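You operate a simulated robot arm through the tools that you are given. There is no shell and no other tool.

The job below is to be done with a simulated two-armed robot. You get a single attempt, and the scene is never put back.

## Task
Close the lower desk drawer. Then take the green bar on the top of the wooden bench and put it away on the shelf under the dark bench. Then open the lower drawer, take the beige cloth and leave it in the inside of the lower drawer, then shut the drawer. Then stack the black roll of tape from the top of the dark bench on top of the red roll of tape. Then put the grey-striped block from the top of the dark bench on top of the brown carton there. Then take the blue bar on the top of the grey table and put it away on the top of the dark bench. Then put the brown bin on the top of the loading table away on the table top beside the hopper. Keep to this order. Set down upright: grey-striped block, brown bin.

Only the result counts: the job must be done as asked and must still hold three seconds after the hand-in. Knocking over, shifting, dropping, spilling or breaking anything else fails it. Flat cloth is picked up by pressing the open fingertips on it (5 to 10 N) and closing them slowly along it; thin cloth reads only 2 to 8 mm in the jaws.

## Robot
Two 7-joint arms with two-finger grippers on one trunk, on a base that moves. Base frame: it is fixed to the floor where the robot stands at the start and does not move with it; the origin is under the middle of the robot, x ahead of it, y to its left, z up. Units: m, rad, N and s.
The left shoulder is at the start at [0.024, 0.218, 1.205], the right one opposite. With the tool pointing down near the work surface each hand reaches from about 0.1 to 0.76 m from the robot's upright axis, wherever it stands, measured 20 degrees to its own side. Places, roughly: beige cloth (10x8x3 cm) [0.1, 1.5, 0.9]; blue bar (8x3x3 cm) [3.7, 3.3, 0.8]; brown bin [2.5, 8.25, 1]; carton [2.25, 2.25, 1]; green bar (8x3x3 cm) [0, 0.9, 0.9]; grey-striped block (7x3x4 cm) [2.4, 2.2, 0.9]; inside of the lower drawer [0.5, 1.5, 0.5]; lower desk drawer [0.6, -0.2, 0.7]; lower drawer [0.5, 1.6, 0.5]; roll of tape [1.75, 2, 1]; shelf under the dark bench [1.7, 2.3, 0.4]; table top beside the hopper (27x22 cm) [-2.64, 6.5, 0.7]; top of the dark bench [1.8, 2.2, 0.9]. Payload 2.2 kg a hand.
The TCP of each hand is the grasp point between the finger pads, 0.019 m short of the fingertips. In the tool frame z runs along the fingers and y along their closing line. The gripper opens to 0.116 m; its body begins 0.07 m behind the TCP.
Orientation is that of the tool frame in the base frame, as a unit quaternion [x, y, z, w]. With the fingers straight down and closing along the base's y, the tool's x points along the base's -x, its y along +y and its z along -z.

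## Interface
- The arms move only by the tool step_arm. It takes "left_motion", "right_motion" or both (then of equal length, played together; a hand with none holds still); each is a list of rows, each a list of 7 numbers: the finger opening in m, from 0 to 0.116, then the shift along the base's x, y, z in units of 500 mm (1.0 is 500 mm), then the turn, a rotation vector about the base's x, y, z in units of 120 degrees (1.0 is 120 degrees). In form: [[fingers, tx, ty, tz, ax, ay, az], ...]. A call has 1 to 20 rows; each row is the pose to reach, as a shift and turn from the pose commanded when the call began. A call with a number of a shift or a turn outside -1 to 1 is refused whole. A row lasts 0.2 s, in which the tool goes at most 0.05 m and 0.15 rad; a call with a longer step from one row to the next is refused whole, and so is a gripper value outside its range. A pose out of reach is approached as far as the arm can. The call stops where the force on the tool passes 40 N (or 10 N more than at its start, if that is more) or the arm is blocked; 0.2 s more then pass. Each finger travels about 0.2035 m/s and halts on what it meets, pressing with about 28 N; the grip force reading is that of the motor and also rises with nothing between the fingers. The clock runs only during rows and for 0.2 s after the last one: add rows that repeat a pose to give the fingers time. It gives the time, the measured TCP pose, the force on the tool (base axes), the opening and the grip force at its end, in the units of the frame above (readings bear some noise), with the torque about the TCP (base axes, N m) and any sound that the robot's microphone picked up.
- Cameras (640 x 400 px; columns grow to the right, rows downward): "scene" is now at [0.1151, 0.0227, 1.3661]; the picture's right is [0.19, -0.98, 0.00], its down [-0.71, -0.14, -0.69] and it looks along [0.68, 0.13, -0.72] (base axes); focal length 214 px, centre (320, 200). "left" rides on the left gripper at [0.069, 0.015, -0.097] in its tool frame; the picture's right is [-0.21, 0.98, 0.00], its down [-0.76, -0.17, -0.63] and it looks along [-0.62, -0.14, 0.77] (tool axes); focal length 251 px, centre (320, 200). "right" rides on the right gripper at [0.069, -0.015, -0.097] in its tool frame; the picture's right is [0.21, 0.98, 0.00], its down [-0.76, 0.17, -0.63] and it looks along [-0.62, 0.13, 0.77] (tool axes); focal length 251 px, centre (320, 200). There is no depth. A picture from a camera that has moved, and an enlarged one, comes with that camera's place and axes in the base frame and with its lens. The place of the scene camera against the robot may be out by one fixed shift of up to 0.018 m in any direction.
- camera(camera): a new picture of that camera. It takes no simulated time.
- slide_trunk(by): moves the trunk up (or, below 0, down) by that many m; the arms and the scene camera ride with it, the base frame stays. It gives what a move gives, with no picture.
- steer(legs): drives the robot by 1 to 6 legs, each [ahead, left, turn to the left] in m, m and rad, along the robot's own axes; the way and the turn of a leg run together, so that a leg with both is an arc; at most 1.5 m and 3.142 rad a leg. The arms and the cameras ride along, it lands a little off, and it stops where it bumps. It gives what a move gives.
- pan_tilt(pan, tilt): turns the head with the scene camera to pan (to the left, within 1.396 rad either way) and tilt (down, from -0.506 to 1.204), counted from straight ahead of the robot. It gives what a move gives.
- enlarge(camera, box): a new picture of the part [left, top, right, bottom] of that camera's present view, enlarged. It takes no simulated time.
- sign_off(): hands the job in; it is judged then, once.

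Nothing tells you exact positions but the pictures and the camera data. Unless the task says otherwise, let go and move clear before handing in.

The tools are called after "Call:" as a command line: name --argument value ..., lists and objects as JSON in quotes. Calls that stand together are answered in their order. step_arm: Moves the arms, as the interface text tells. Its arguments: {"type":"object","properties":{"left_motion":{"type":"array"},"right_motion":{"type":"array"}},"required":[]} The other tools are called the same way: slide_trunk (by) moves the trunk up or down; steer (legs) drives the base; pan_tilt (pan, tilt) turns the head that bears the scene camera; camera (camera) takes a picture; enlarge (camera, box) takes an enlarged picture of a part of a camera's view; sign_off () hands the job in.

At the start:

```text
t: 0.0
left_position: [0.4379, 0.4804, 1.1934]
left_ee_rot: [0.0, 1.0, -0.001, -0.001]
left_force: [-0.7, 0.0, -0.1]
left_torque: [0.05, 0.0, -0.02]
left_opening: 0.1162
left_grip_force: 0.2
right_position: [0.4734, 0.0062, 1.1291]
right_ee_rot: [0.0, 1.0, 0.0, 0.0]
right_force: [0.2, -0.2, -0.8]
right_torque: [-0.01, -0.01, 0.03]
right_opening: 0.1161
right_grip_force: 0.1
trunk travel left (down, up): [-0.35, 0.14]
robot x, y, heading: [0.0004, -0.0049, 0.003]
head pan, tilt (commanded): [0.19, 0.805]
```

scene: 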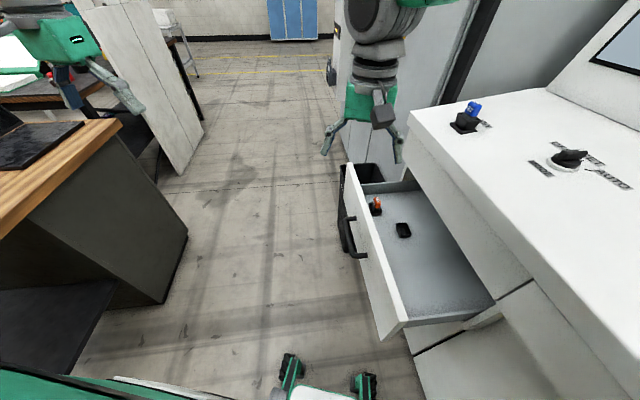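
right: 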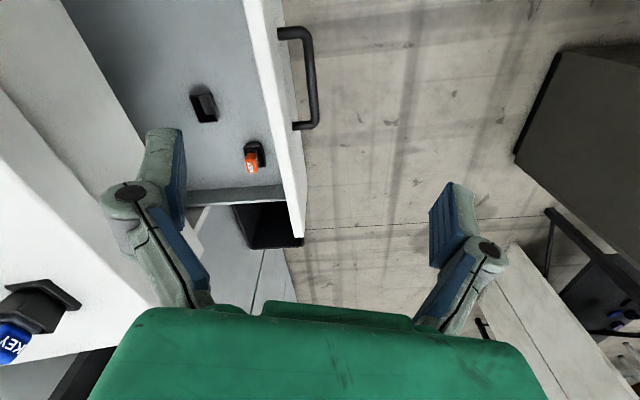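
left: 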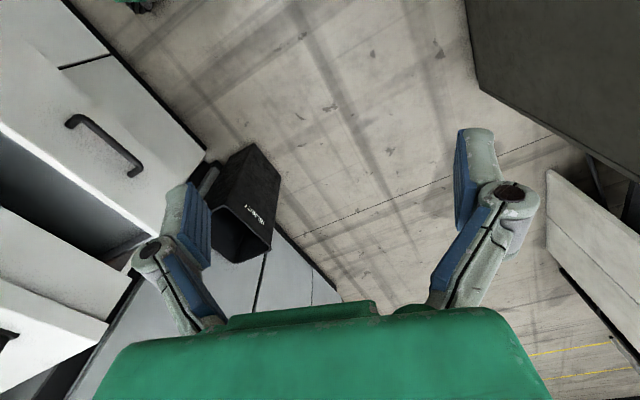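

I see a white desk on my right with an open drawer that pulls out towards my left (+y), and a wooden bench on my left. I will look around before moving anything.

Call:
enlarge --camera "scene" --box '[300, 100, 520, 360]'

Call:
pan_tilt --pan -0.4 --tilt 0.8

Call:
camera --camera "scene"

Call:
pan_tilt --pan 1.3 --tilt 0.6

Call:
camera --camera "scene"

Call:
pan_tilt --pan 0.7 --tilt 0.3

Call:
camera --camera "scene"

```text
1.54 times, centred on (410, 230) of scene
camera zoom: at [0.1151, 0.0227, 1.3661], right [0.19, -0.98, 0.0], down [-0.71, -0.14, -0.69], along [0.68, 0.13, -0.72], focal length 330 px, centre (182, 154)
```

zoom: 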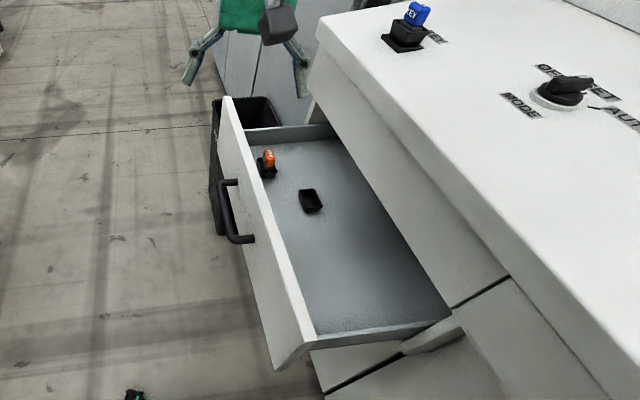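

```text
t: 1.0
left_position: [0.435, 0.4785, 1.1956]
left_ee_rot: [0.0, 1.0, 0.0, 0.001]
left_force: [-0.5, -0.1, -0.8]
left_torque: [-0.02, 0.0, 0.03]
left_opening: 0.1163
left_grip_force: 0.0
right_position: [0.4716, 0.0067, 1.1301]
right_ee_rot: [0.0, 1.0, -0.001, 0.0]
right_force: [0.3, -0.2, -0.4]
right_torque: [-0.02, -0.01, 0.03]
right_opening: 0.1161
right_grip_force: 0.1
trunk travel left (down, up): [-0.35, 0.14]
robot x, y, heading: [0.0027, 0.0023, 0.002]
head pan, tilt (commanded): [-0.4, 0.799]
```

```text
taken
camera scene: at [0.1103, -0.024, 1.3666], right [-0.39, -0.92, 0.0], down [-0.66, 0.28, -0.7], along [0.64, -0.27, -0.72], focal length 214 px, centre (320, 200)
```

scene: 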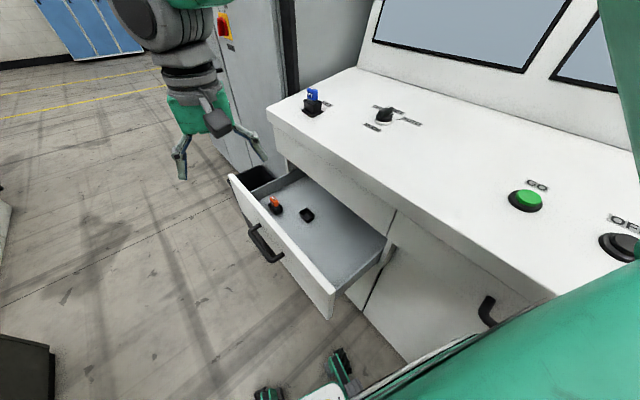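

```text
t: 2.7
left_position: [0.4345, 0.4782, 1.1964]
left_ee_rot: [0.0, 1.0, 0.0, 0.001]
left_force: [-0.4, 0.1, 0.5]
left_torque: [-0.01, 0.0, 0.0]
left_opening: 0.1159
left_grip_force: 0.1
right_position: [0.4703, 0.006, 1.1299]
right_ee_rot: [-0.001, 1.0, 0.0, 0.001]
right_force: [0.2, 0.3, 0.7]
right_torque: [-0.03, -0.02, -0.04]
right_opening: 0.1159
right_grip_force: 0.1
trunk travel left (down, up): [-0.35, 0.14]
robot x, y, heading: [0.0018, -0.0055, -0.004]
head pan, tilt (commanded): [1.3, 0.6]
```

```text
taken
camera scene: at [0.0597, 0.0928, 1.3834], right [0.96, -0.27, 0.0], down [-0.15, -0.55, -0.82], along [0.22, 0.79, -0.57], focal length 214 px, centre (320, 200)
```

scene: 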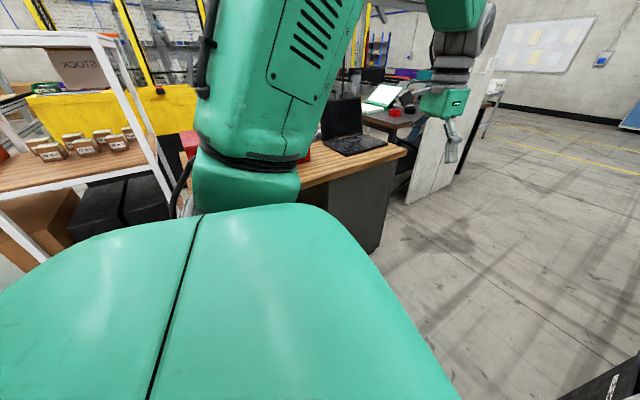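

```text
t: 3.7
left_position: [0.4352, 0.4777, 1.1951]
left_ee_rot: [-0.001, 1.0, 0.001, 0.0]
left_force: [-0.4, 0.1, 0.3]
left_torque: [0.01, 0.02, 0.05]
left_opening: 0.1158
left_grip_force: 0.0
right_position: [0.4716, 0.0067, 1.1293]
right_ee_rot: [0.0, 1.0, 0.0, 0.002]
right_force: [-1.0, 0.4, 0.3]
right_torque: [0.0, 0.01, -0.03]
right_opening: 0.1159
right_grip_force: 0.0
trunk travel left (down, up): [-0.35, 0.14]
robot x, y, heading: [0.0017, 0.0004, 0.002]
head pan, tilt (commanded): [0.7, 0.3]
```

```text
taken
camera scene: at [0.1075, 0.0678, 1.4107], right [0.64, -0.76, 0.0], down [-0.23, -0.19, -0.95], along [0.73, 0.62, -0.3], focal length 214 px, centre (320, 200)
```

scene: 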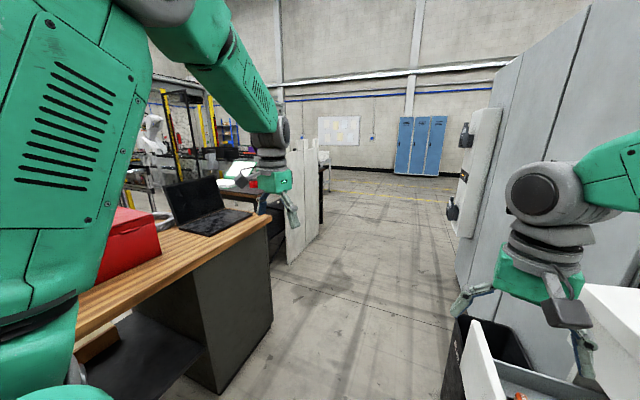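

The drawer's handle looks to be near (0.51, 0.0, 0.8) and the panel is turned about 18° to my x axis. I'll zoom in on it to fix the panel edges before pushing it shut.

Call:
enlarge --camera "left" --box '[0, 0, 340, 340]'

Call:
enlarge --camera "right" --box '[0, 0, 360, 300]'

Call:
pan_tilt --pan -0.4 --tilt 1.1

Call:
camera --camera "scene"

```text
1.18 times, centred on (170, 170) of left
camera zoom: at [0.3644, 0.4944, 1.2926], right [0.21, 0.98, 0.0], down [0.76, -0.17, 0.63], along [0.62, -0.14, -0.77], focal length 296 px, centre (496, 235)
```

zoom: 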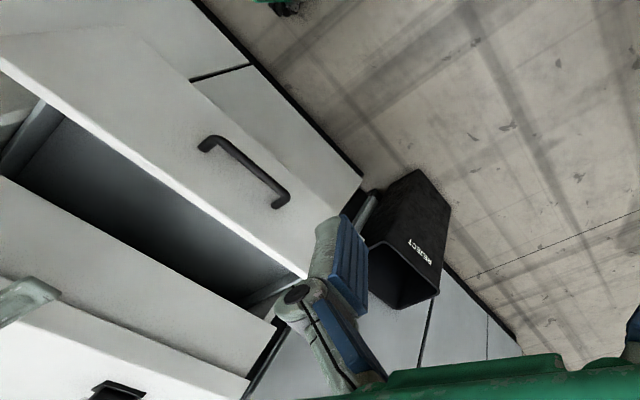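

```text
1.33 times, centred on (180, 150) of right
camera zoom: at [0.4022, -0.0087, 1.2252], right [-0.21, 0.98, 0.0], down [0.76, 0.17, 0.63], along [0.62, 0.14, -0.77], focal length 335 px, centre (507, 267)
```

zoom: 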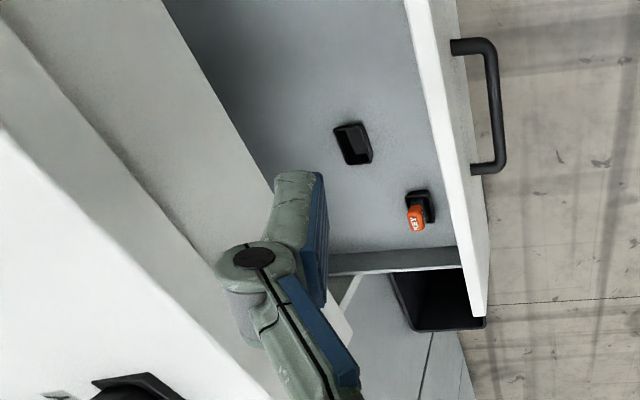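

```text
t: 5.0
left_position: [0.4341, 0.4773, 1.1967]
left_ee_rot: [-0.001, 1.0, 0.0, 0.001]
left_force: [0.3, 0.1, 0.8]
left_torque: [-0.02, 0.02, 0.03]
left_opening: 0.116
left_grip_force: 0.0
right_position: [0.4713, 0.0055, 1.13]
right_ee_rot: [0.0, 1.0, 0.0, 0.001]
right_force: [0.1, -0.1, 0.7]
right_torque: [-0.03, -0.01, 0.02]
right_opening: 0.116
right_grip_force: 0.1
trunk travel left (down, up): [-0.35, 0.14]
robot x, y, heading: [-0.0012, 0.0012, -0.004]
head pan, tilt (commanded): [-0.4, 1.1]
```

```text
taken
camera scene: at [0.0942, -0.0172, 1.3449], right [-0.39, -0.92, 0.0], down [-0.82, 0.35, -0.45], along [0.42, -0.18, -0.89], focal length 214 px, centre (320, 200)
```

scene: 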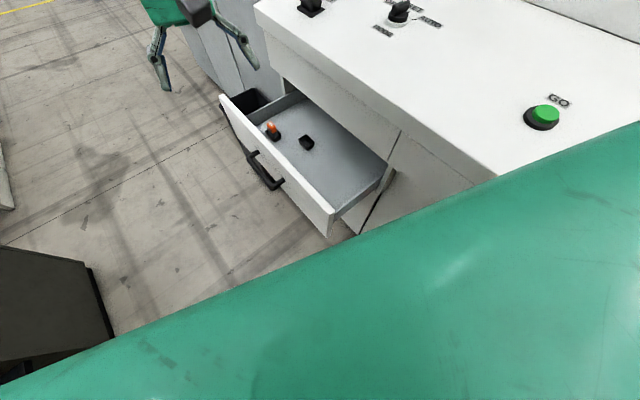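

The drawer panel's top is near z 0.90, running from (0.27,-0.12) to (0.76,0.04), with the handle at (0.51,-0.005,0.81). I'll lift the right hand out of the way and bring the closed left hand, tilted 45° toward the desk, in front of the panel beside the handle.

Call:
step_arm --left_motion '[[0.08, -0.0117, -0.0639, -0.0567, -0.0509, -0.0167, 0], [0.04, -0.0234, -0.1277, -0.1134, -0.1017, -0.0334, 0], [0, -0.0351, -0.1916, -0.1701, -0.1526, -0.0501, 0], [0, -0.0469, -0.2554, -0.2269, -0.2034, -0.0669, 0], [0, -0.0586, -0.3193, -0.2836, -0.2543, -0.0836, 0], [0, -0.0703, -0.3831, -0.3403, -0.3051, -0.1003, 0], [0, -0.082, -0.447, -0.397, -0.356, -0.117, 0], [0, -0.0937, -0.5109, -0.4537, -0.356, -0.117, 0], [0, -0.1054, -0.5747, -0.5104, -0.356, -0.117, 0], [0, -0.1171, -0.6386, -0.5671, -0.356, -0.117, 0], [0, -0.1289, -0.7024, -0.6239, -0.356, -0.117, 0], [0, -0.1406, -0.7663, -0.6806, -0.356, -0.117, 0], [0, -0.1523, -0.8301, -0.7373, -0.356, -0.117, 0], [0, -0.164, -0.894, -0.794, -0.356, -0.117, 0]]' --right_motion '[[0.116, -0.0167, -0.0417, 0.0633, 0, 0, 0], [0.116, -0.0333, -0.0833, 0.1267, 0, 0, 0], [0.116, -0.05, -0.125, 0.19, 0, 0, 0], [0.116, -0.0667, -0.1667, 0.2533, 0, 0, 0], [0.116, -0.0833, -0.2083, 0.3167, 0, 0, 0], [0.116, -0.1, -0.25, 0.38, 0, 0, 0], [0.116, -0.1, -0.25, 0.38, 0, 0, 0], [0.116, -0.1, -0.25, 0.38, 0, 0, 0], [0.116, -0.1, -0.25, 0.38, 0, 0, 0], [0.116, -0.1, -0.25, 0.38, 0, 0, 0], [0.116, -0.1, -0.25, 0.38, 0, 0, 0], [0.116, -0.1, -0.25, 0.38, 0, 0, 0], [0.116, -0.1, -0.25, 0.38, 0, 0, 0], [0.116, -0.1, -0.25, 0.38, 0, 0, 0]]'

Call:
camera --camera "scene"

Call:
camera --camera "left"

Call:
camera --camera "right"

```text
t: 8.1
left_position: [0.3538, 0.0267, 0.7976]
left_ee_rot: [-0.002, 0.924, -0.363, 0.12]
left_force: [-0.8, 0.5, 0.7]
left_torque: [0.01, 0.0, -0.02]
left_opening: 0.0001
left_grip_force: 28.4
right_position: [0.4252, -0.1237, 1.3218]
right_ee_rot: [0.001, 1.0, 0.002, 0.001]
right_force: [-0.1, -0.2, 0.2]
right_torque: [0.02, 0.01, 0.04]
right_opening: 0.1158
right_grip_force: 0.1
trunk travel left (down, up): [-0.35, 0.14]
robot x, y, heading: [0.0023, 0.0025, 0.005]
head pan, tilt (commanded): [-0.4, 1.1]
```

```text
taken
camera scene: at [0.0947, -0.022, 1.3447], right [-0.39, -0.92, 0.0], down [-0.82, 0.35, -0.45], along [0.41, -0.18, -0.89], focal length 214 px, centre (320, 200)
```

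scene: 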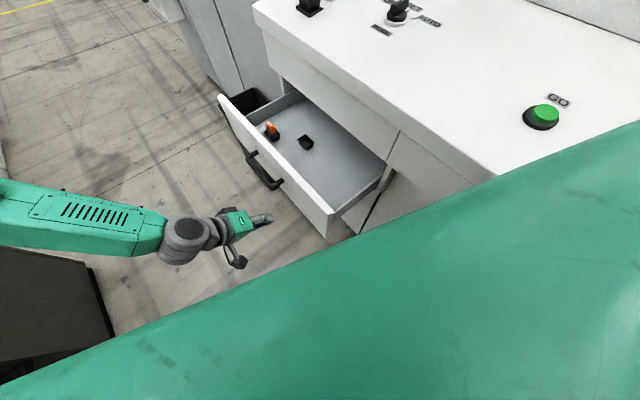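

```text
taken
camera left: at [0.2658, 0.0972, 0.8408], right [0.29, 0.74, -0.61], down [0.58, 0.37, 0.73], along [0.76, -0.56, -0.32], focal length 251 px, centre (320, 200)
```

left: 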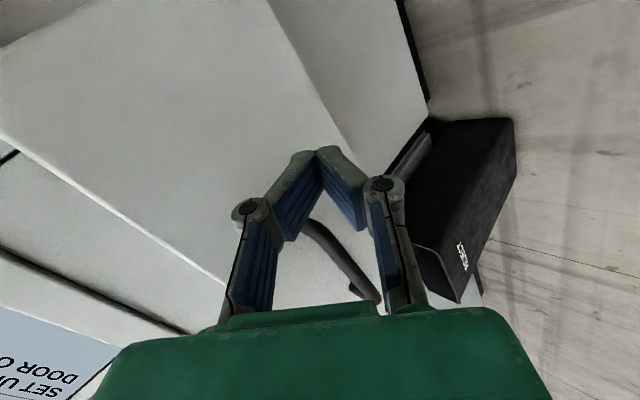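

```text
taken
camera right: at [0.3562, -0.1375, 1.4166], right [-0.21, 0.98, 0.0], down [0.76, 0.16, 0.63], along [0.62, 0.14, -0.77], focal length 251 px, centre (320, 200)
```

right: 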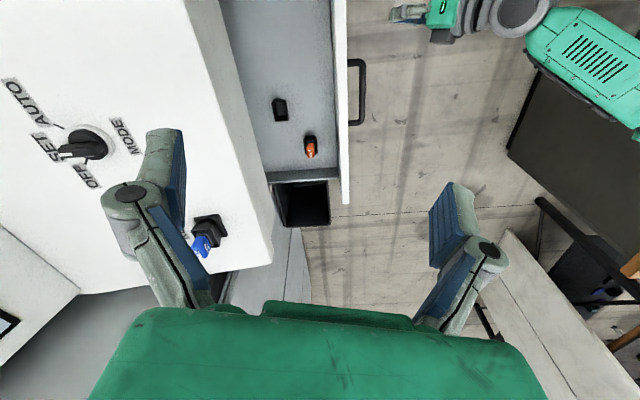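

The closed left hand stands about 10 cm in front of the panel, clear of the handle. I push along (0.31,-0.95).

Call:
step_arm --left_motion '[[0, 0.0157, -0.0475, 0, 0, 0, 0], [0, 0.0313, -0.095, 0, 0, 0, 0], [0, 0.047, -0.1425, 0, 0, 0, 0], [0, 0.0626, -0.19, 0, 0, 0, 0], [0, 0.0783, -0.2375, 0, 0, 0, 0], [0, 0.0939, -0.285, 0, 0, 0, 0], [0, 0.1096, -0.3325, 0, 0, 0, 0], [0, 0.1252, -0.38, 0, 0, 0, 0]]'

Call:
camera --camera "scene"

Call:
camera --camera "right"

```text
t: 9.8
left_position: [0.4167, -0.1603, 0.7993]
left_ee_rot: [-0.001, 0.924, -0.362, 0.12]
left_force: [0.6, 0.0, 0.0]
left_torque: [-0.02, -0.02, 0.02]
left_opening: 0.0
left_grip_force: 27.9
right_position: [0.4234, -0.1233, 1.3215]
right_ee_rot: [0.0, 1.0, 0.003, 0.001]
right_force: [-0.1, -1.0, 0.5]
right_torque: [0.0, 0.0, 0.02]
right_opening: 0.1159
right_grip_force: 0.1
trunk travel left (down, up): [-0.35, 0.14]
robot x, y, heading: [0.0004, -0.0009, -0.001]
head pan, tilt (commanded): [-0.4, 1.1]
```

```text
taken
camera scene: at [0.0942, -0.0227, 1.3448], right [-0.39, -0.92, 0.0], down [-0.82, 0.35, -0.45], along [0.41, -0.17, -0.89], focal length 214 px, centre (320, 200)
```

scene: 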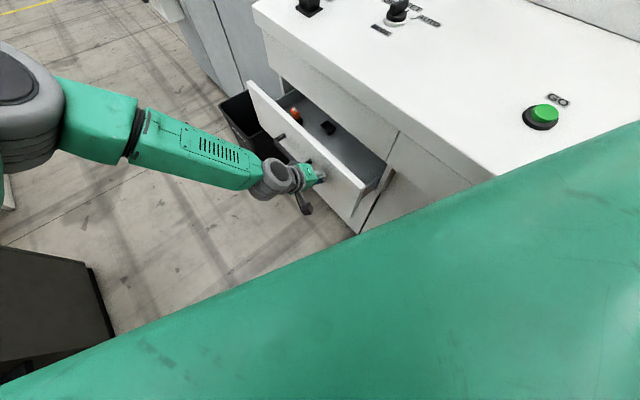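

```text
taken
camera right: at [0.3557, -0.1382, 1.4166], right [-0.21, 0.98, 0.0], down [0.76, 0.16, 0.63], along [0.62, 0.14, -0.77], focal length 251 px, centre (320, 200)
```

right: 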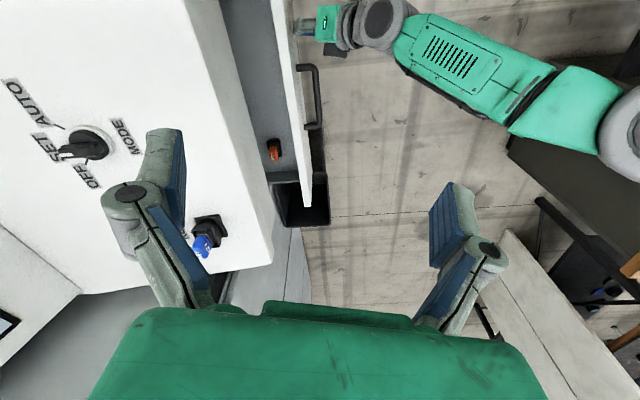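

The drawer is sliding in as I push; I keep pushing along the same line until it meets its stop.

Call:
step_arm --left_motion '[[0, 0.0125, -0.038, 0, 0, 0, 0], [0, 0.025, -0.076, 0, 0, 0, 0], [0, 0.0376, -0.114, 0, 0, 0, 0], [0, 0.0501, -0.152, 0, 0, 0, 0], [0, 0.0626, -0.19, 0, 0, 0, 0], [0, 0.0751, -0.228, 0, 0, 0, 0], [0, 0.0876, -0.266, 0, 0, 0, 0], [0, 0.1002, -0.304, 0, 0, 0, 0], [0, 0.1127, -0.342, 0, 0, 0, 0], [0, 0.1252, -0.38, 0, 0, 0, 0]]'

Call:
camera --camera "scene"

Call:
camera --camera "right"

Call:
camera --camera "left"

```text
t: 11.2
left_position: [0.4443, -0.2611, 0.8004]
left_ee_rot: [-0.001, 0.924, -0.363, 0.12]
left_force: [0.2, 0.2, -0.8]
left_torque: [-0.01, 0.01, -0.01]
left_opening: 0.0
left_grip_force: 28.2
right_position: [0.4204, -0.1158, 1.3243]
right_ee_rot: [0.0, 1.0, -0.001, 0.003]
right_force: [-0.3, 0.4, 0.7]
right_torque: [-0.04, -0.01, -0.03]
right_opening: 0.1159
right_grip_force: 0.0
trunk travel left (down, up): [-0.35, 0.14]
robot x, y, heading: [0.0021, -0.0, 0.001]
head pan, tilt (commanded): [-0.4, 1.1]
stopped in row 6 (left hand): the force on the tool passed its limit at 74 N (the readings are from after the stop); the commanded pose is now the measured one
```

```text
taken
camera scene: at [0.0921, -0.0158, 1.345], right [-0.39, -0.92, 0.0], down [-0.82, 0.34, -0.45], along [0.42, -0.18, -0.89], focal length 214 px, centre (320, 200)
```

scene: 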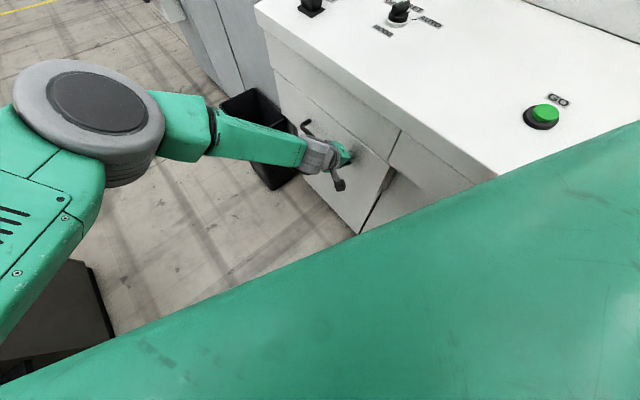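

```text
taken
camera right: at [0.3507, -0.1306, 1.4185], right [-0.21, 0.98, 0.0], down [0.75, 0.17, 0.64], along [0.62, 0.13, -0.77], focal length 251 px, centre (320, 200)
```

right: 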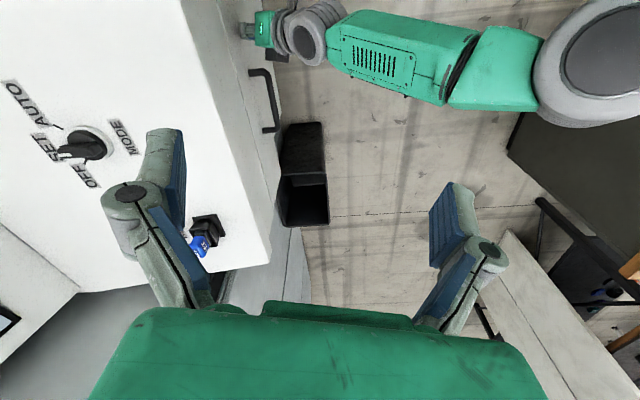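

```text
taken
camera left: at [0.3565, -0.1908, 0.8446], right [0.29, 0.74, -0.61], down [0.58, 0.37, 0.73], along [0.76, -0.56, -0.32], focal length 251 px, centre (320, 200)
```

left: 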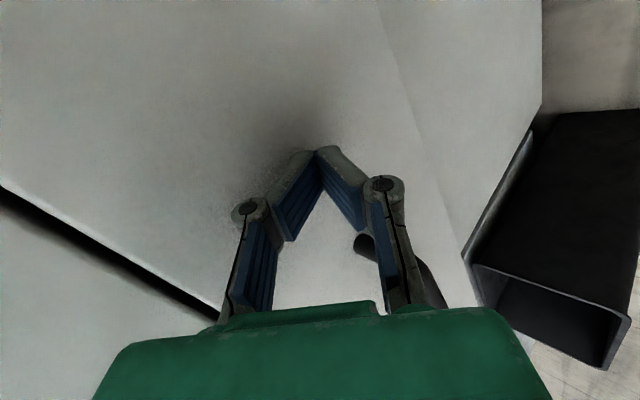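

The drawer met its stop (74 N). I'll nudge once more slowly to make sure it's fully home, then check how flush it is.

Call:
step_arm --left_motion '[[0, 0.003, -0.0095, 0, 0, 0, 0], [0, 0.006, -0.019, 0, 0, 0, 0], [0, 0.009, -0.0285, 0, 0, 0, 0], [0, 0.012, -0.038, 0, 0, 0, 0]]'

Call:
step_arm --left_motion '[[0, -0.016, 0.0475, 0, 0, 0, 0], [0, -0.0313, 0.095, 0, 0, 0, 0], [0, -0.0626, 0.19, 0, 0, 0, 0], [0, -0.0939, 0.285, 0, 0, 0, 0], [0, -0.1252, 0.38, 0, 0, 0, 0], [0, -0.1565, 0.475, 0, 0, 0, 0]]'

Call:
enlarge --camera "scene" --box '[220, 40, 480, 240]'

Call:
enlarge --camera "left" --box '[0, 0, 640, 400]'

```text
t: 11.6
left_position: [0.447, -0.2648, 0.7994]
left_ee_rot: [-0.003, 0.925, -0.359, 0.123]
left_force: [2.8, 10.3, -1.2]
left_torque: [0.06, 0.0, 0.22]
left_opening: 0.0
left_grip_force: 27.7
right_position: [0.4188, -0.1207, 1.3245]
right_ee_rot: [0.0, 1.0, 0.001, 0.003]
right_force: [-0.2, -0.4, 0.4]
right_torque: [0.04, 0.01, -0.01]
right_opening: 0.116
right_grip_force: 0.1
trunk travel left (down, up): [-0.35, 0.14]
robot x, y, heading: [0.002, -0.0004, 0.0]
head pan, tilt (commanded): [-0.4, 1.1]
stopped in row 1 (left hand): the force on the tool passed its limit at 41 N (the readings are from after the stop); the commanded pose is now the measured one
```

```text
t: 13.0
left_position: [0.3678, -0.0258, 0.8014]
left_ee_rot: [-0.001, 0.924, -0.363, 0.12]
left_force: [-1.0, 0.1, 0.4]
left_torque: [-0.01, 0.01, 0.02]
left_opening: 0.0
left_grip_force: 28.3
right_position: [0.4188, -0.1173, 1.3248]
right_ee_rot: [0.0, 1.0, 0.0, 0.004]
right_force: [-0.5, -0.2, 0.5]
right_torque: [-0.02, 0.0, 0.05]
right_opening: 0.1158
right_grip_force: 0.1
trunk travel left (down, up): [-0.35, 0.14]
robot x, y, heading: [-0.0003, -0.0003, 0.006]
head pan, tilt (commanded): [-0.4, 1.1]
```

```text
2.00 times, centred on (350, 140) of scene
camera zoom: at [0.0934, -0.0175, 1.3449], right [-0.39, -0.92, 0.0], down [-0.82, 0.34, -0.45], along [0.42, -0.18, -0.89], focal length 429 px, centre (260, 320)
```

zoom: 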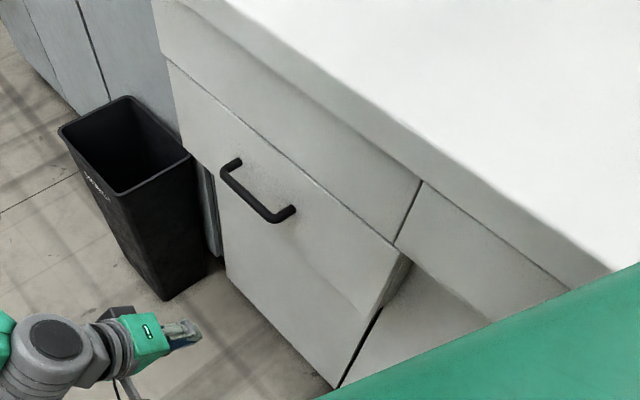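

```text
1.00 times, centred on (320, 200) of left (not enlarged: the box is as wide or as high as the picture)
camera zoom: at [0.2786, 0.0443, 0.8461], right [0.29, 0.74, -0.61], down [0.58, 0.37, 0.73], along [0.76, -0.56, -0.32], focal length 251 px, centre (320, 200)
```

zoom: 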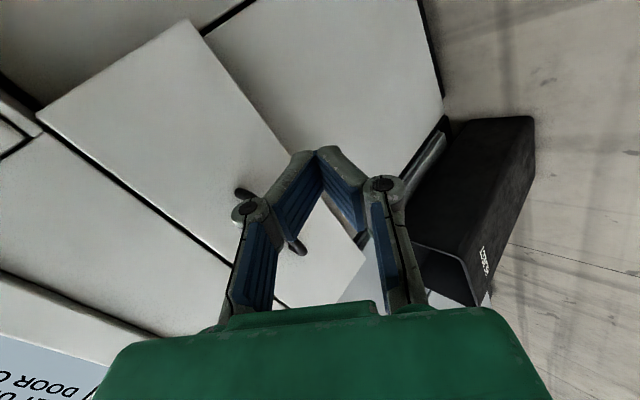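

The panel now sits against the carcass. I'll zoom in closely on its near end to check it's shut, and from the right hand camera too.

Call:
enlarge --camera "scene" --box '[340, 100, 440, 180]'

Call:
enlarge --camera "left" --box '[0, 0, 320, 200]'

Call:
enlarge --camera "right" --box '[160, 0, 400, 240]'

```text
5.00 times, centred on (390, 140) of scene
camera zoom: at [0.0934, -0.0175, 1.3449], right [-0.39, -0.92, 0.0], down [-0.82, 0.34, -0.45], along [0.42, -0.18, -0.89], focal length 1072 px, centre (-30, 500)
```

zoom: 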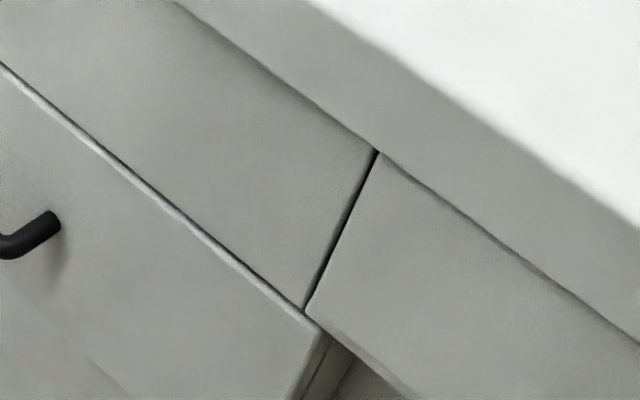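

```text
2.00 times, centred on (160, 100) of left
camera zoom: at [0.2786, 0.0443, 0.8461], right [0.29, 0.74, -0.61], down [0.58, 0.37, 0.73], along [0.76, -0.56, -0.32], focal length 503 px, centre (640, 400)
```

zoom: 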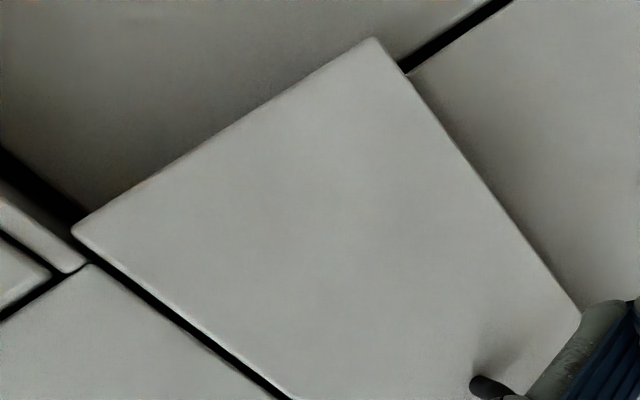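

```text
1.67 times, centred on (280, 120) of right
camera zoom: at [0.3489, -0.1327, 1.4189], right [-0.21, 0.98, 0.0], down [0.75, 0.17, 0.64], along [0.62, 0.13, -0.77], focal length 419 px, centre (387, 333)
```

zoom: 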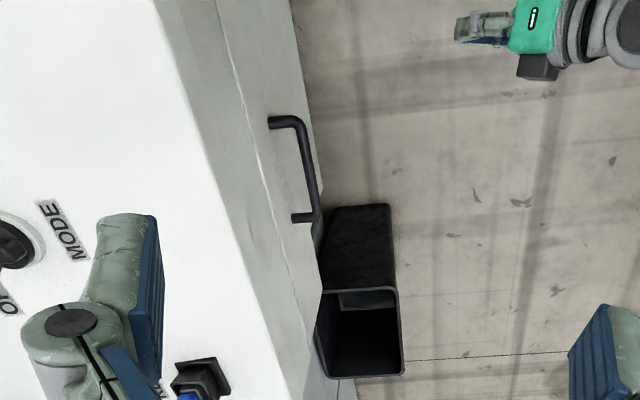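

The lower desk drawer is flush with the upper drawer front, so it's closed. Next I fold the left arm back up compactly and look left toward the wooden bench.

Call:
step_arm --left_motion '[[0, 0.005, 0.046, 0.07, 0.0445, 0.0146, 0], [0, 0.01, 0.092, 0.14, 0.089, 0.0293, 0], [0, 0.015, 0.138, 0.21, 0.1335, 0.0439, 0], [0, 0.02, 0.184, 0.28, 0.178, 0.0585, 0], [0, 0.025, 0.23, 0.35, 0.2225, 0.0731, 0], [0, 0.03, 0.276, 0.42, 0.267, 0.0878, 0], [0, 0.035, 0.322, 0.49, 0.3115, 0.1024, 0], [0, 0.04, 0.368, 0.56, 0.356, 0.117, 0], [0.05, 0.045, 0.414, 0.63, 0.356, 0.117, 0], [0.1, 0.05, 0.46, 0.7, 0.356, 0.117, 0], [0.116, 0.055, 0.506, 0.77, 0.356, 0.117, 0], [0.116, 0.06, 0.552, 0.84, 0.356, 0.117, 0]]'

Call:
pan_tilt --pan 1.39 --tilt 0.35

Call:
camera --camera "scene"

Call:
camera --camera "left"

Call:
pan_tilt --pan 1.1 --tilt 0.9

Call:
camera --camera "scene"

```text
t: 15.6
left_position: [0.3969, 0.2543, 1.2181]
left_ee_rot: [0.0, 1.0, 0.001, 0.001]
left_force: [0.5, 0.1, 0.0]
left_torque: [-0.05, -0.04, -0.03]
left_opening: 0.116
left_grip_force: 0.0
right_position: [0.419, -0.1142, 1.3236]
right_ee_rot: [0.001, 1.0, -0.002, 0.003]
right_force: [-0.1, 0.5, 0.7]
right_torque: [-0.08, 0.0, -0.02]
right_opening: 0.1161
right_grip_force: 0.3
trunk travel left (down, up): [-0.35, 0.14]
robot x, y, heading: [0.0016, -0.0003, 0.003]
head pan, tilt (commanded): [-0.4, 1.1]
```

```text
t: 17.4
left_position: [0.3969, 0.2513, 1.2175]
left_ee_rot: [0.001, 1.0, 0.002, 0.001]
left_force: [1.1, -0.3, 0.1]
left_torque: [0.01, 0.04, 0.03]
left_opening: 0.1161
left_grip_force: 0.0
right_position: [0.4178, -0.1183, 1.325]
right_ee_rot: [0.0, 1.0, 0.001, 0.002]
right_force: [0.5, 0.0, 0.2]
right_torque: [0.0, 0.01, -0.01]
right_opening: 0.1158
right_grip_force: 0.1
trunk travel left (down, up): [-0.35, 0.14]
robot x, y, heading: [0.0028, 0.0022, -0.005]
head pan, tilt (commanded): [1.389, 0.351]
```

```text
taken
camera scene: at [0.0515, 0.0992, 1.4062], right [0.98, -0.18, 0.0], down [-0.06, -0.34, -0.94], along [0.17, 0.92, -0.35], focal length 214 px, centre (320, 200)
```

scene: 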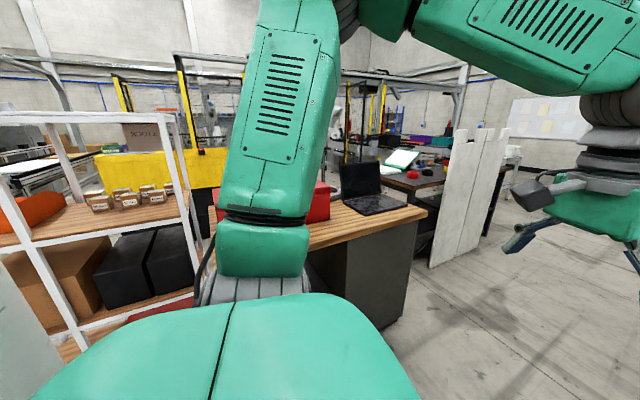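

```text
taken
camera left: at [0.3264, 0.2663, 1.3147], right [0.21, 0.98, 0.0], down [0.76, -0.17, 0.63], along [0.62, -0.13, -0.77], focal length 251 px, centre (320, 200)
```

left: 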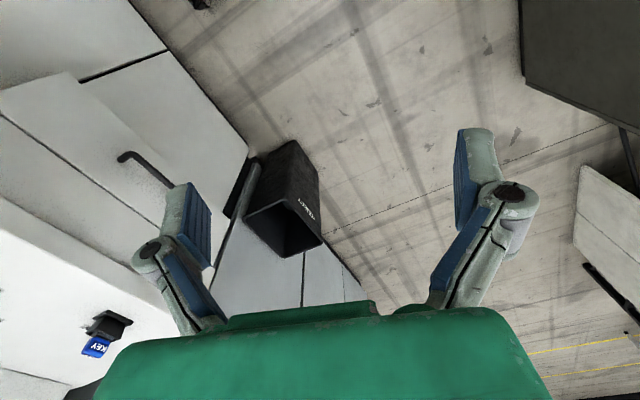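

```text
t: 18.3
left_position: [0.3967, 0.2493, 1.2196]
left_ee_rot: [0.0, 1.0, 0.001, 0.0]
left_force: [0.1, 0.7, -0.2]
left_torque: [0.01, 0.02, -0.04]
left_opening: 0.1158
left_grip_force: 0.1
right_position: [0.4181, -0.1191, 1.3245]
right_ee_rot: [0.001, 1.0, 0.0, 0.003]
right_force: [-0.3, 0.0, 0.5]
right_torque: [-0.01, 0.01, -0.03]
right_opening: 0.1159
right_grip_force: 0.1
trunk travel left (down, up): [-0.35, 0.14]
robot x, y, heading: [0.0011, 0.0017, 0.002]
head pan, tilt (commanded): [1.1, 0.901]
```

```text
taken
camera scene: at [0.0688, 0.0736, 1.3588], right [0.89, -0.45, 0.0], down [-0.36, -0.7, -0.62], along [0.28, 0.55, -0.78], focal length 214 px, centre (320, 200)
```

scene: 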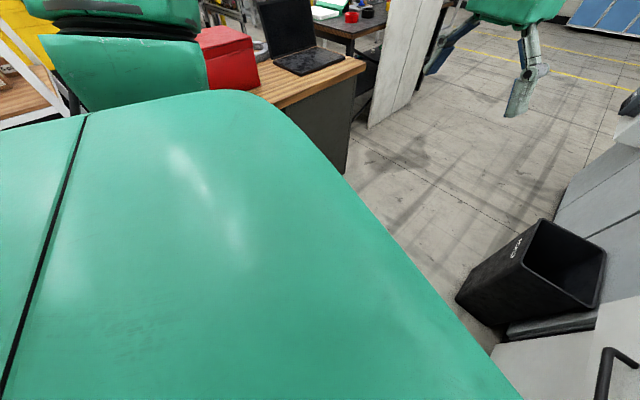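

The bench lies to my left with the red toolbox and laptop on it, and a white rack beyond. Before turning I'll look straight down to judge my base's footprint.

Call:
pan_tilt --pan 0 --tilt 1.2

Call:
camera --camera "scene"

Call:
pan_tilt --pan -1.2 --tilt 0.9

Call:
camera --camera "scene"

```text
t: 19.7
left_position: [0.3972, 0.2492, 1.2166]
left_ee_rot: [0.001, 1.0, 0.003, 0.001]
left_force: [0.9, 0.0, 0.5]
left_torque: [0.01, -0.01, 0.05]
left_opening: 0.1158
left_grip_force: 0.0
right_position: [0.4176, -0.1193, 1.3235]
right_ee_rot: [-0.001, 1.0, 0.001, 0.003]
right_force: [-0.8, -0.1, -0.9]
right_torque: [0.01, -0.01, 0.03]
right_opening: 0.1158
right_grip_force: 0.0
trunk travel left (down, up): [-0.35, 0.14]
robot x, y, heading: [-0.0019, -0.0, -0.001]
head pan, tilt (commanded): [0.0, 1.201]
```

```text
taken
camera scene: at [0.0907, 0.006, 1.3389], right [0.0, -1.0, 0.0], down [-0.93, 0.0, -0.36], along [0.36, 0.0, -0.93], focal length 214 px, centre (320, 200)
```

scene: 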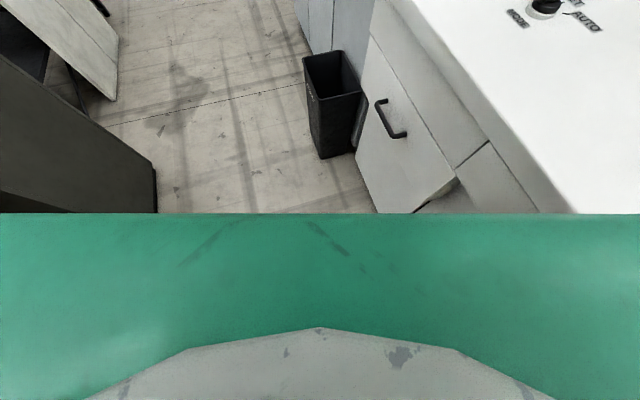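

```text
t: 21.1
left_position: [0.3961, 0.2484, 1.219]
left_ee_rot: [-0.001, 1.0, 0.003, 0.0]
left_force: [0.4, -0.7, 0.0]
left_torque: [0.0, 0.0, 0.01]
left_opening: 0.116
left_grip_force: 0.0
right_position: [0.4193, -0.12, 1.3237]
right_ee_rot: [-0.001, 1.0, 0.0, 0.003]
right_force: [-0.4, 0.9, 1.7]
right_torque: [-0.02, 0.0, -0.02]
right_opening: 0.1161
right_grip_force: 0.0
trunk travel left (down, up): [-0.35, 0.14]
robot x, y, heading: [-0.0014, 0.0007, 0.004]
head pan, tilt (commanded): [-1.201, 0.901]
```

```text
taken
camera scene: at [0.0622, -0.0646, 1.3589], right [-0.93, -0.36, 0.0], down [-0.29, 0.73, -0.62], along [0.22, -0.58, -0.78], focal length 214 px, centre (320, 200)
```

scene: 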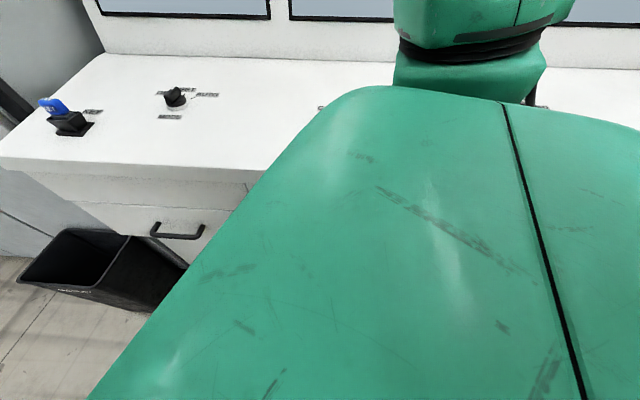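

The base front feet sit around 0.2 m ahead and the desk face is 0.4 m off, so turning in place is fine. I'll shift slightly away from the desk and turn about 108° left to face the wooden bench squarely.

Call:
steer --legs '[[-0.02, 0.06, 0], [0, 0, 0.95], [0, 0, 0.935]]'

Call:
pan_tilt --pan 0.0 --tilt 0.6

Call:
camera --camera "scene"

Call:
camera --camera "left"

Call:
camera --camera "right"

```text
t: 26.8
left_position: [-0.3226, 0.383, 1.226]
left_ee_rot: [0.805, -0.593, -0.013, 0.018]
left_force: [1.3, 1.3, 1.0]
left_torque: [-0.09, 0.16, -0.03]
left_opening: 0.1158
left_grip_force: 0.1
right_position: [0.0289, 0.5153, 1.3175]
right_ee_rot: [0.804, -0.594, -0.013, 0.016]
right_force: [2.2, 1.4, 1.0]
right_torque: [-0.14, 0.19, -0.01]
right_opening: 0.1161
right_grip_force: 0.0
trunk travel left (down, up): [-0.35, 0.14]
robot x, y, heading: [-0.0087, 0.0616, 1.879]
head pan, tilt (commanded): [-1.201, 0.901]
```

```text
t: 28.2
left_position: [-0.4025, 0.3513, 1.2092]
left_ee_rot: [0.804, -0.595, 0.007, -0.01]
left_force: [0.7, -0.1, -0.9]
left_torque: [-0.1, 0.04, -0.01]
left_opening: 0.1157
left_grip_force: 0.0
right_position: [-0.0589, 0.4812, 1.3254]
right_ee_rot: [0.803, -0.595, 0.007, -0.012]
right_force: [0.4, 0.2, -1.8]
right_torque: [0.03, 0.08, 0.0]
right_opening: 0.1159
right_grip_force: 0.1
trunk travel left (down, up): [-0.35, 0.14]
robot x, y, heading: [-0.0173, 0.0581, 1.872]
head pan, tilt (commanded): [0.0, 0.6]
```

```text
taken
camera scene: at [-0.1125, 0.1726, 1.3808], right [0.95, 0.3, 0.04], down [0.2, -0.53, -0.82], along [-0.22, 0.79, -0.57], focal length 214 px, centre (320, 200)
```

scene: 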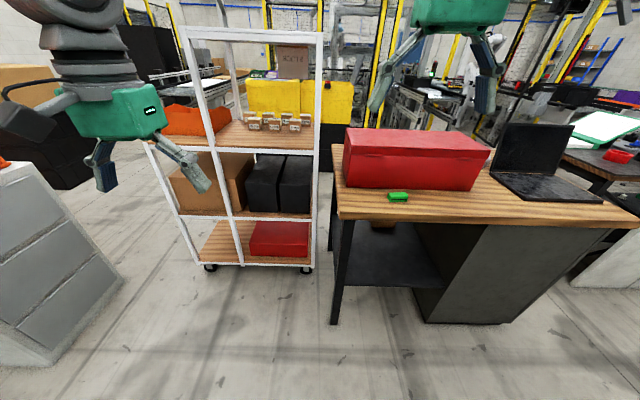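

```text
taken
camera left: at [-0.3992, 0.2818, 1.3058], right [-1.0, -0.08, -0.02], down [-0.08, 0.77, 0.64], along [-0.03, 0.64, -0.77], focal length 251 px, centre (320, 200)
```

left: 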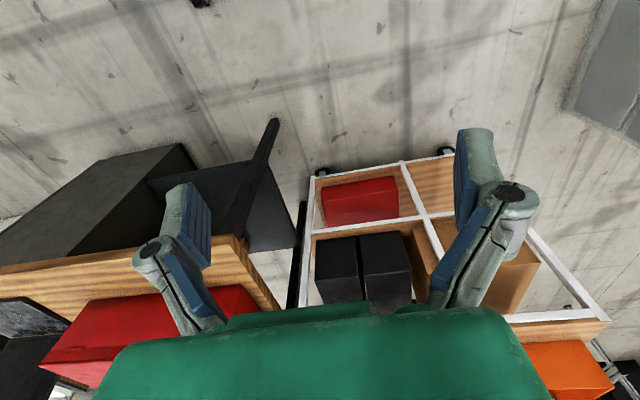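

```text
taken
camera right: at [-0.027, 0.4189, 1.4209], right [-0.87, -0.49, -0.03], down [-0.4, 0.67, 0.63], along [-0.29, 0.56, -0.78], focal length 251 px, centre (320, 200)
```

right: 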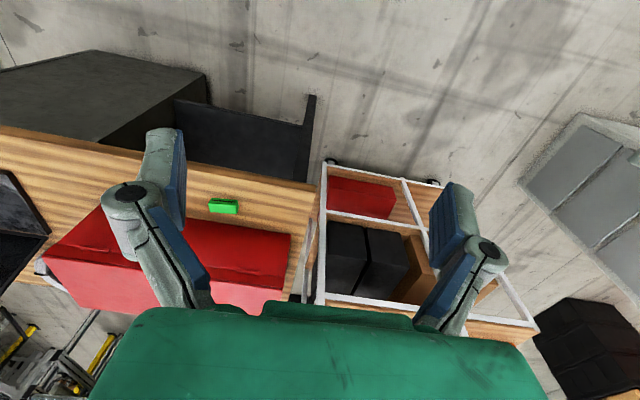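

The wooden bench is in front now; the green bar lies near (0,0.95,0.9) in front of the red toolbox. I'll zoom on it from both cameras to get its place and heading.

Call:
enlarge --camera "scene" --box '[320, 130, 480, 230]'

Call:
enlarge --camera "right" --box '[140, 140, 340, 265]'

Call:
camera --camera "scene"

```text
4.00 times, centred on (400, 180) of scene
camera zoom: at [-0.1125, 0.1726, 1.3808], right [0.95, 0.3, 0.04], down [0.2, -0.53, -0.82], along [-0.22, 0.79, -0.57], focal length 858 px, centre (0, 280)
```

zoom: 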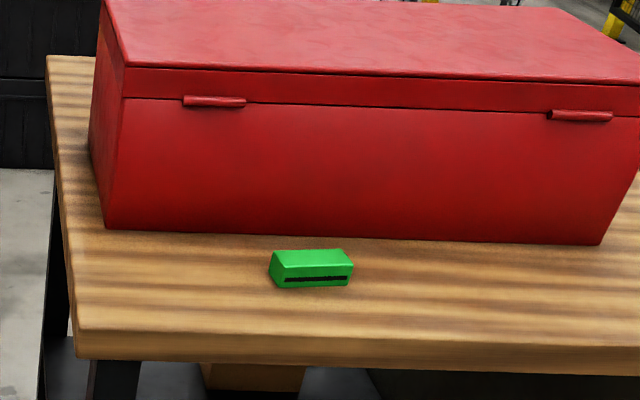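

```text
3.20 times, centred on (240, 202) of right
camera zoom: at [-0.027, 0.4189, 1.4209], right [-0.87, -0.49, -0.03], down [-0.4, 0.67, 0.63], along [-0.29, 0.56, -0.78], focal length 805 px, centre (576, 192)
```

zoom: 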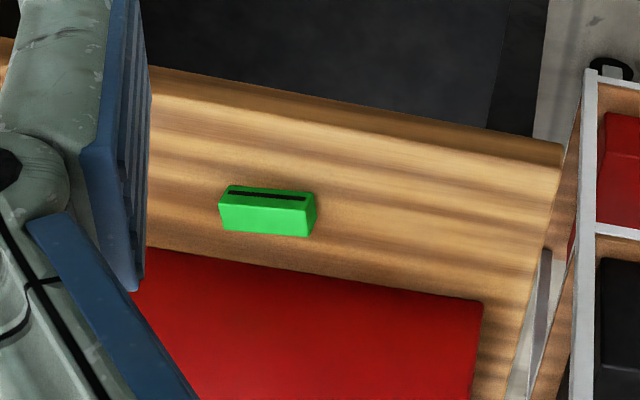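

```text
taken
camera scene: at [-0.1125, 0.1726, 1.3808], right [0.95, 0.3, 0.04], down [0.2, -0.53, -0.82], along [-0.22, 0.79, -0.57], focal length 214 px, centre (320, 200)
```

scene: 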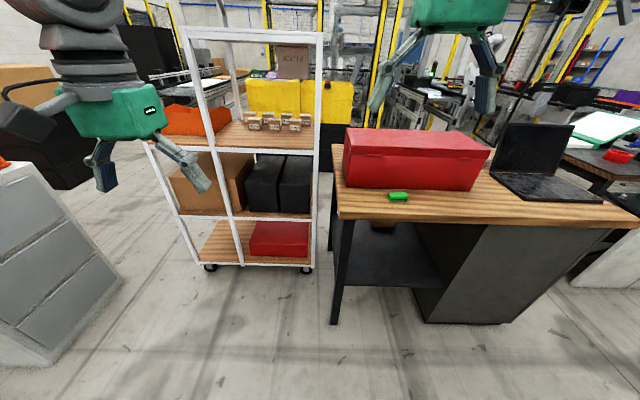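

The bar lies along the bench front with about 3–4 cm to the toolbox behind it, so I'll grip it end to end with the right hand. I drive ahead 0.27 m and re-measure once the arms stop swaying.

Call:
steer --legs '[[0.27, 0, 0]]'

Call:
pan_tilt --pan -0.4 --tilt 0.8

Call:
step_arm --right_motion '[[0.116, 0, 0, 0, 0, 0, 0], [0.116, 0, 0, 0, 0, 0, 0], [0.116, 0, 0, 0, 0, 0, 0]]'

Call:
camera --camera "scene"

Call:
camera --camera "right"

```text
t: 30.1
left_position: [-0.469, 0.6109, 1.2133]
left_ee_rot: [0.805, -0.593, 0.003, -0.006]
left_force: [0.0, -0.4, -0.5]
left_torque: [0.0, -0.04, -0.01]
left_opening: 0.1161
left_grip_force: 0.1
right_position: [-0.1268, 0.7422, 1.3243]
right_ee_rot: [0.805, -0.593, 0.004, -0.008]
right_force: [-0.6, 0.1, -1.1]
right_torque: [0.01, -0.05, 0.02]
right_opening: 0.1162
right_grip_force: 0.0
trunk travel left (down, up): [-0.35, 0.14]
robot x, y, heading: [-0.0917, 0.3146, 1.869]
head pan, tilt (commanded): [0.0, 0.6]
```

```text
t: 31.0
left_position: [-0.4612, 0.6137, 1.2141]
left_ee_rot: [0.803, -0.596, 0.003, -0.002]
left_force: [-0.6, 0.3, -0.4]
left_torque: [-0.04, -0.05, 0.03]
left_opening: 0.1161
left_grip_force: 0.1
right_position: [-0.1188, 0.7433, 1.3202]
right_ee_rot: [0.803, -0.596, 0.005, -0.001]
right_force: [-0.8, 0.9, -2.0]
right_torque: [-0.07, -0.06, 0.01]
right_opening: 0.1158
right_grip_force: 0.0
trunk travel left (down, up): [-0.35, 0.14]
robot x, y, heading: [-0.0999, 0.3086, 1.863]
head pan, tilt (commanded): [-0.4, 0.799]
```

```text
t: 32.0
left_position: [-0.4385, 0.6169, 1.2225]
left_ee_rot: [0.805, -0.593, -0.007, 0.007]
left_force: [0.1, -0.1, 0.9]
left_torque: [-0.03, 0.05, 0.0]
left_opening: 0.1159
left_grip_force: 0.1
right_position: [-0.0934, 0.7478, 1.3201]
right_ee_rot: [0.806, -0.592, -0.004, 0.009]
right_force: [-0.4, 0.1, -0.9]
right_torque: [-0.02, 0.01, 0.0]
right_opening: 0.1159
right_grip_force: 0.0
trunk travel left (down, up): [-0.35, 0.14]
robot x, y, heading: [-0.1068, 0.3099, 1.868]
head pan, tilt (commanded): [-0.4, 0.799]
stopped in row 3 (right hand): the arm was blocked; the commanded pose is now the measured one
```

```text
taken
camera scene: at [-0.1469, 0.4288, 1.366], right [1.0, -0.09, 0.02], down [-0.05, -0.71, -0.7], along [0.08, 0.7, -0.71], focal length 214 px, centre (320, 200)
```

scene: 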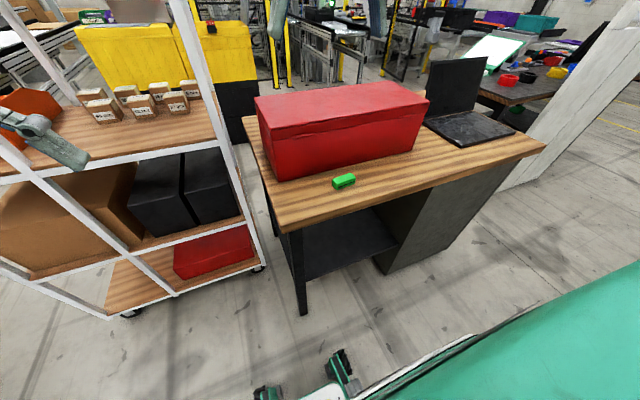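

```text
taken
camera right: at [-0.0577, 0.6884, 1.4146], right [-0.87, -0.5, 0.02], down [-0.37, 0.68, 0.63], along [-0.33, 0.54, -0.77], focal length 251 px, centre (320, 200)
```

right: 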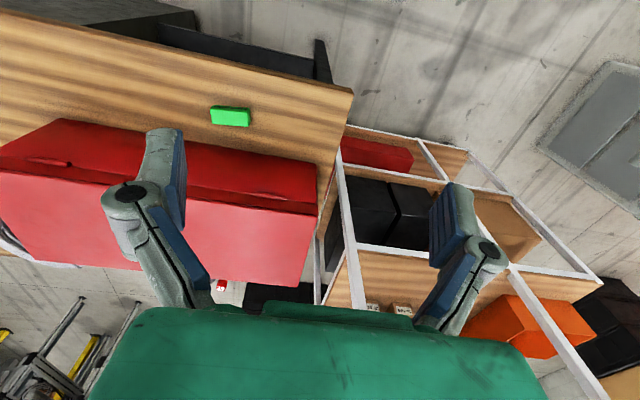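

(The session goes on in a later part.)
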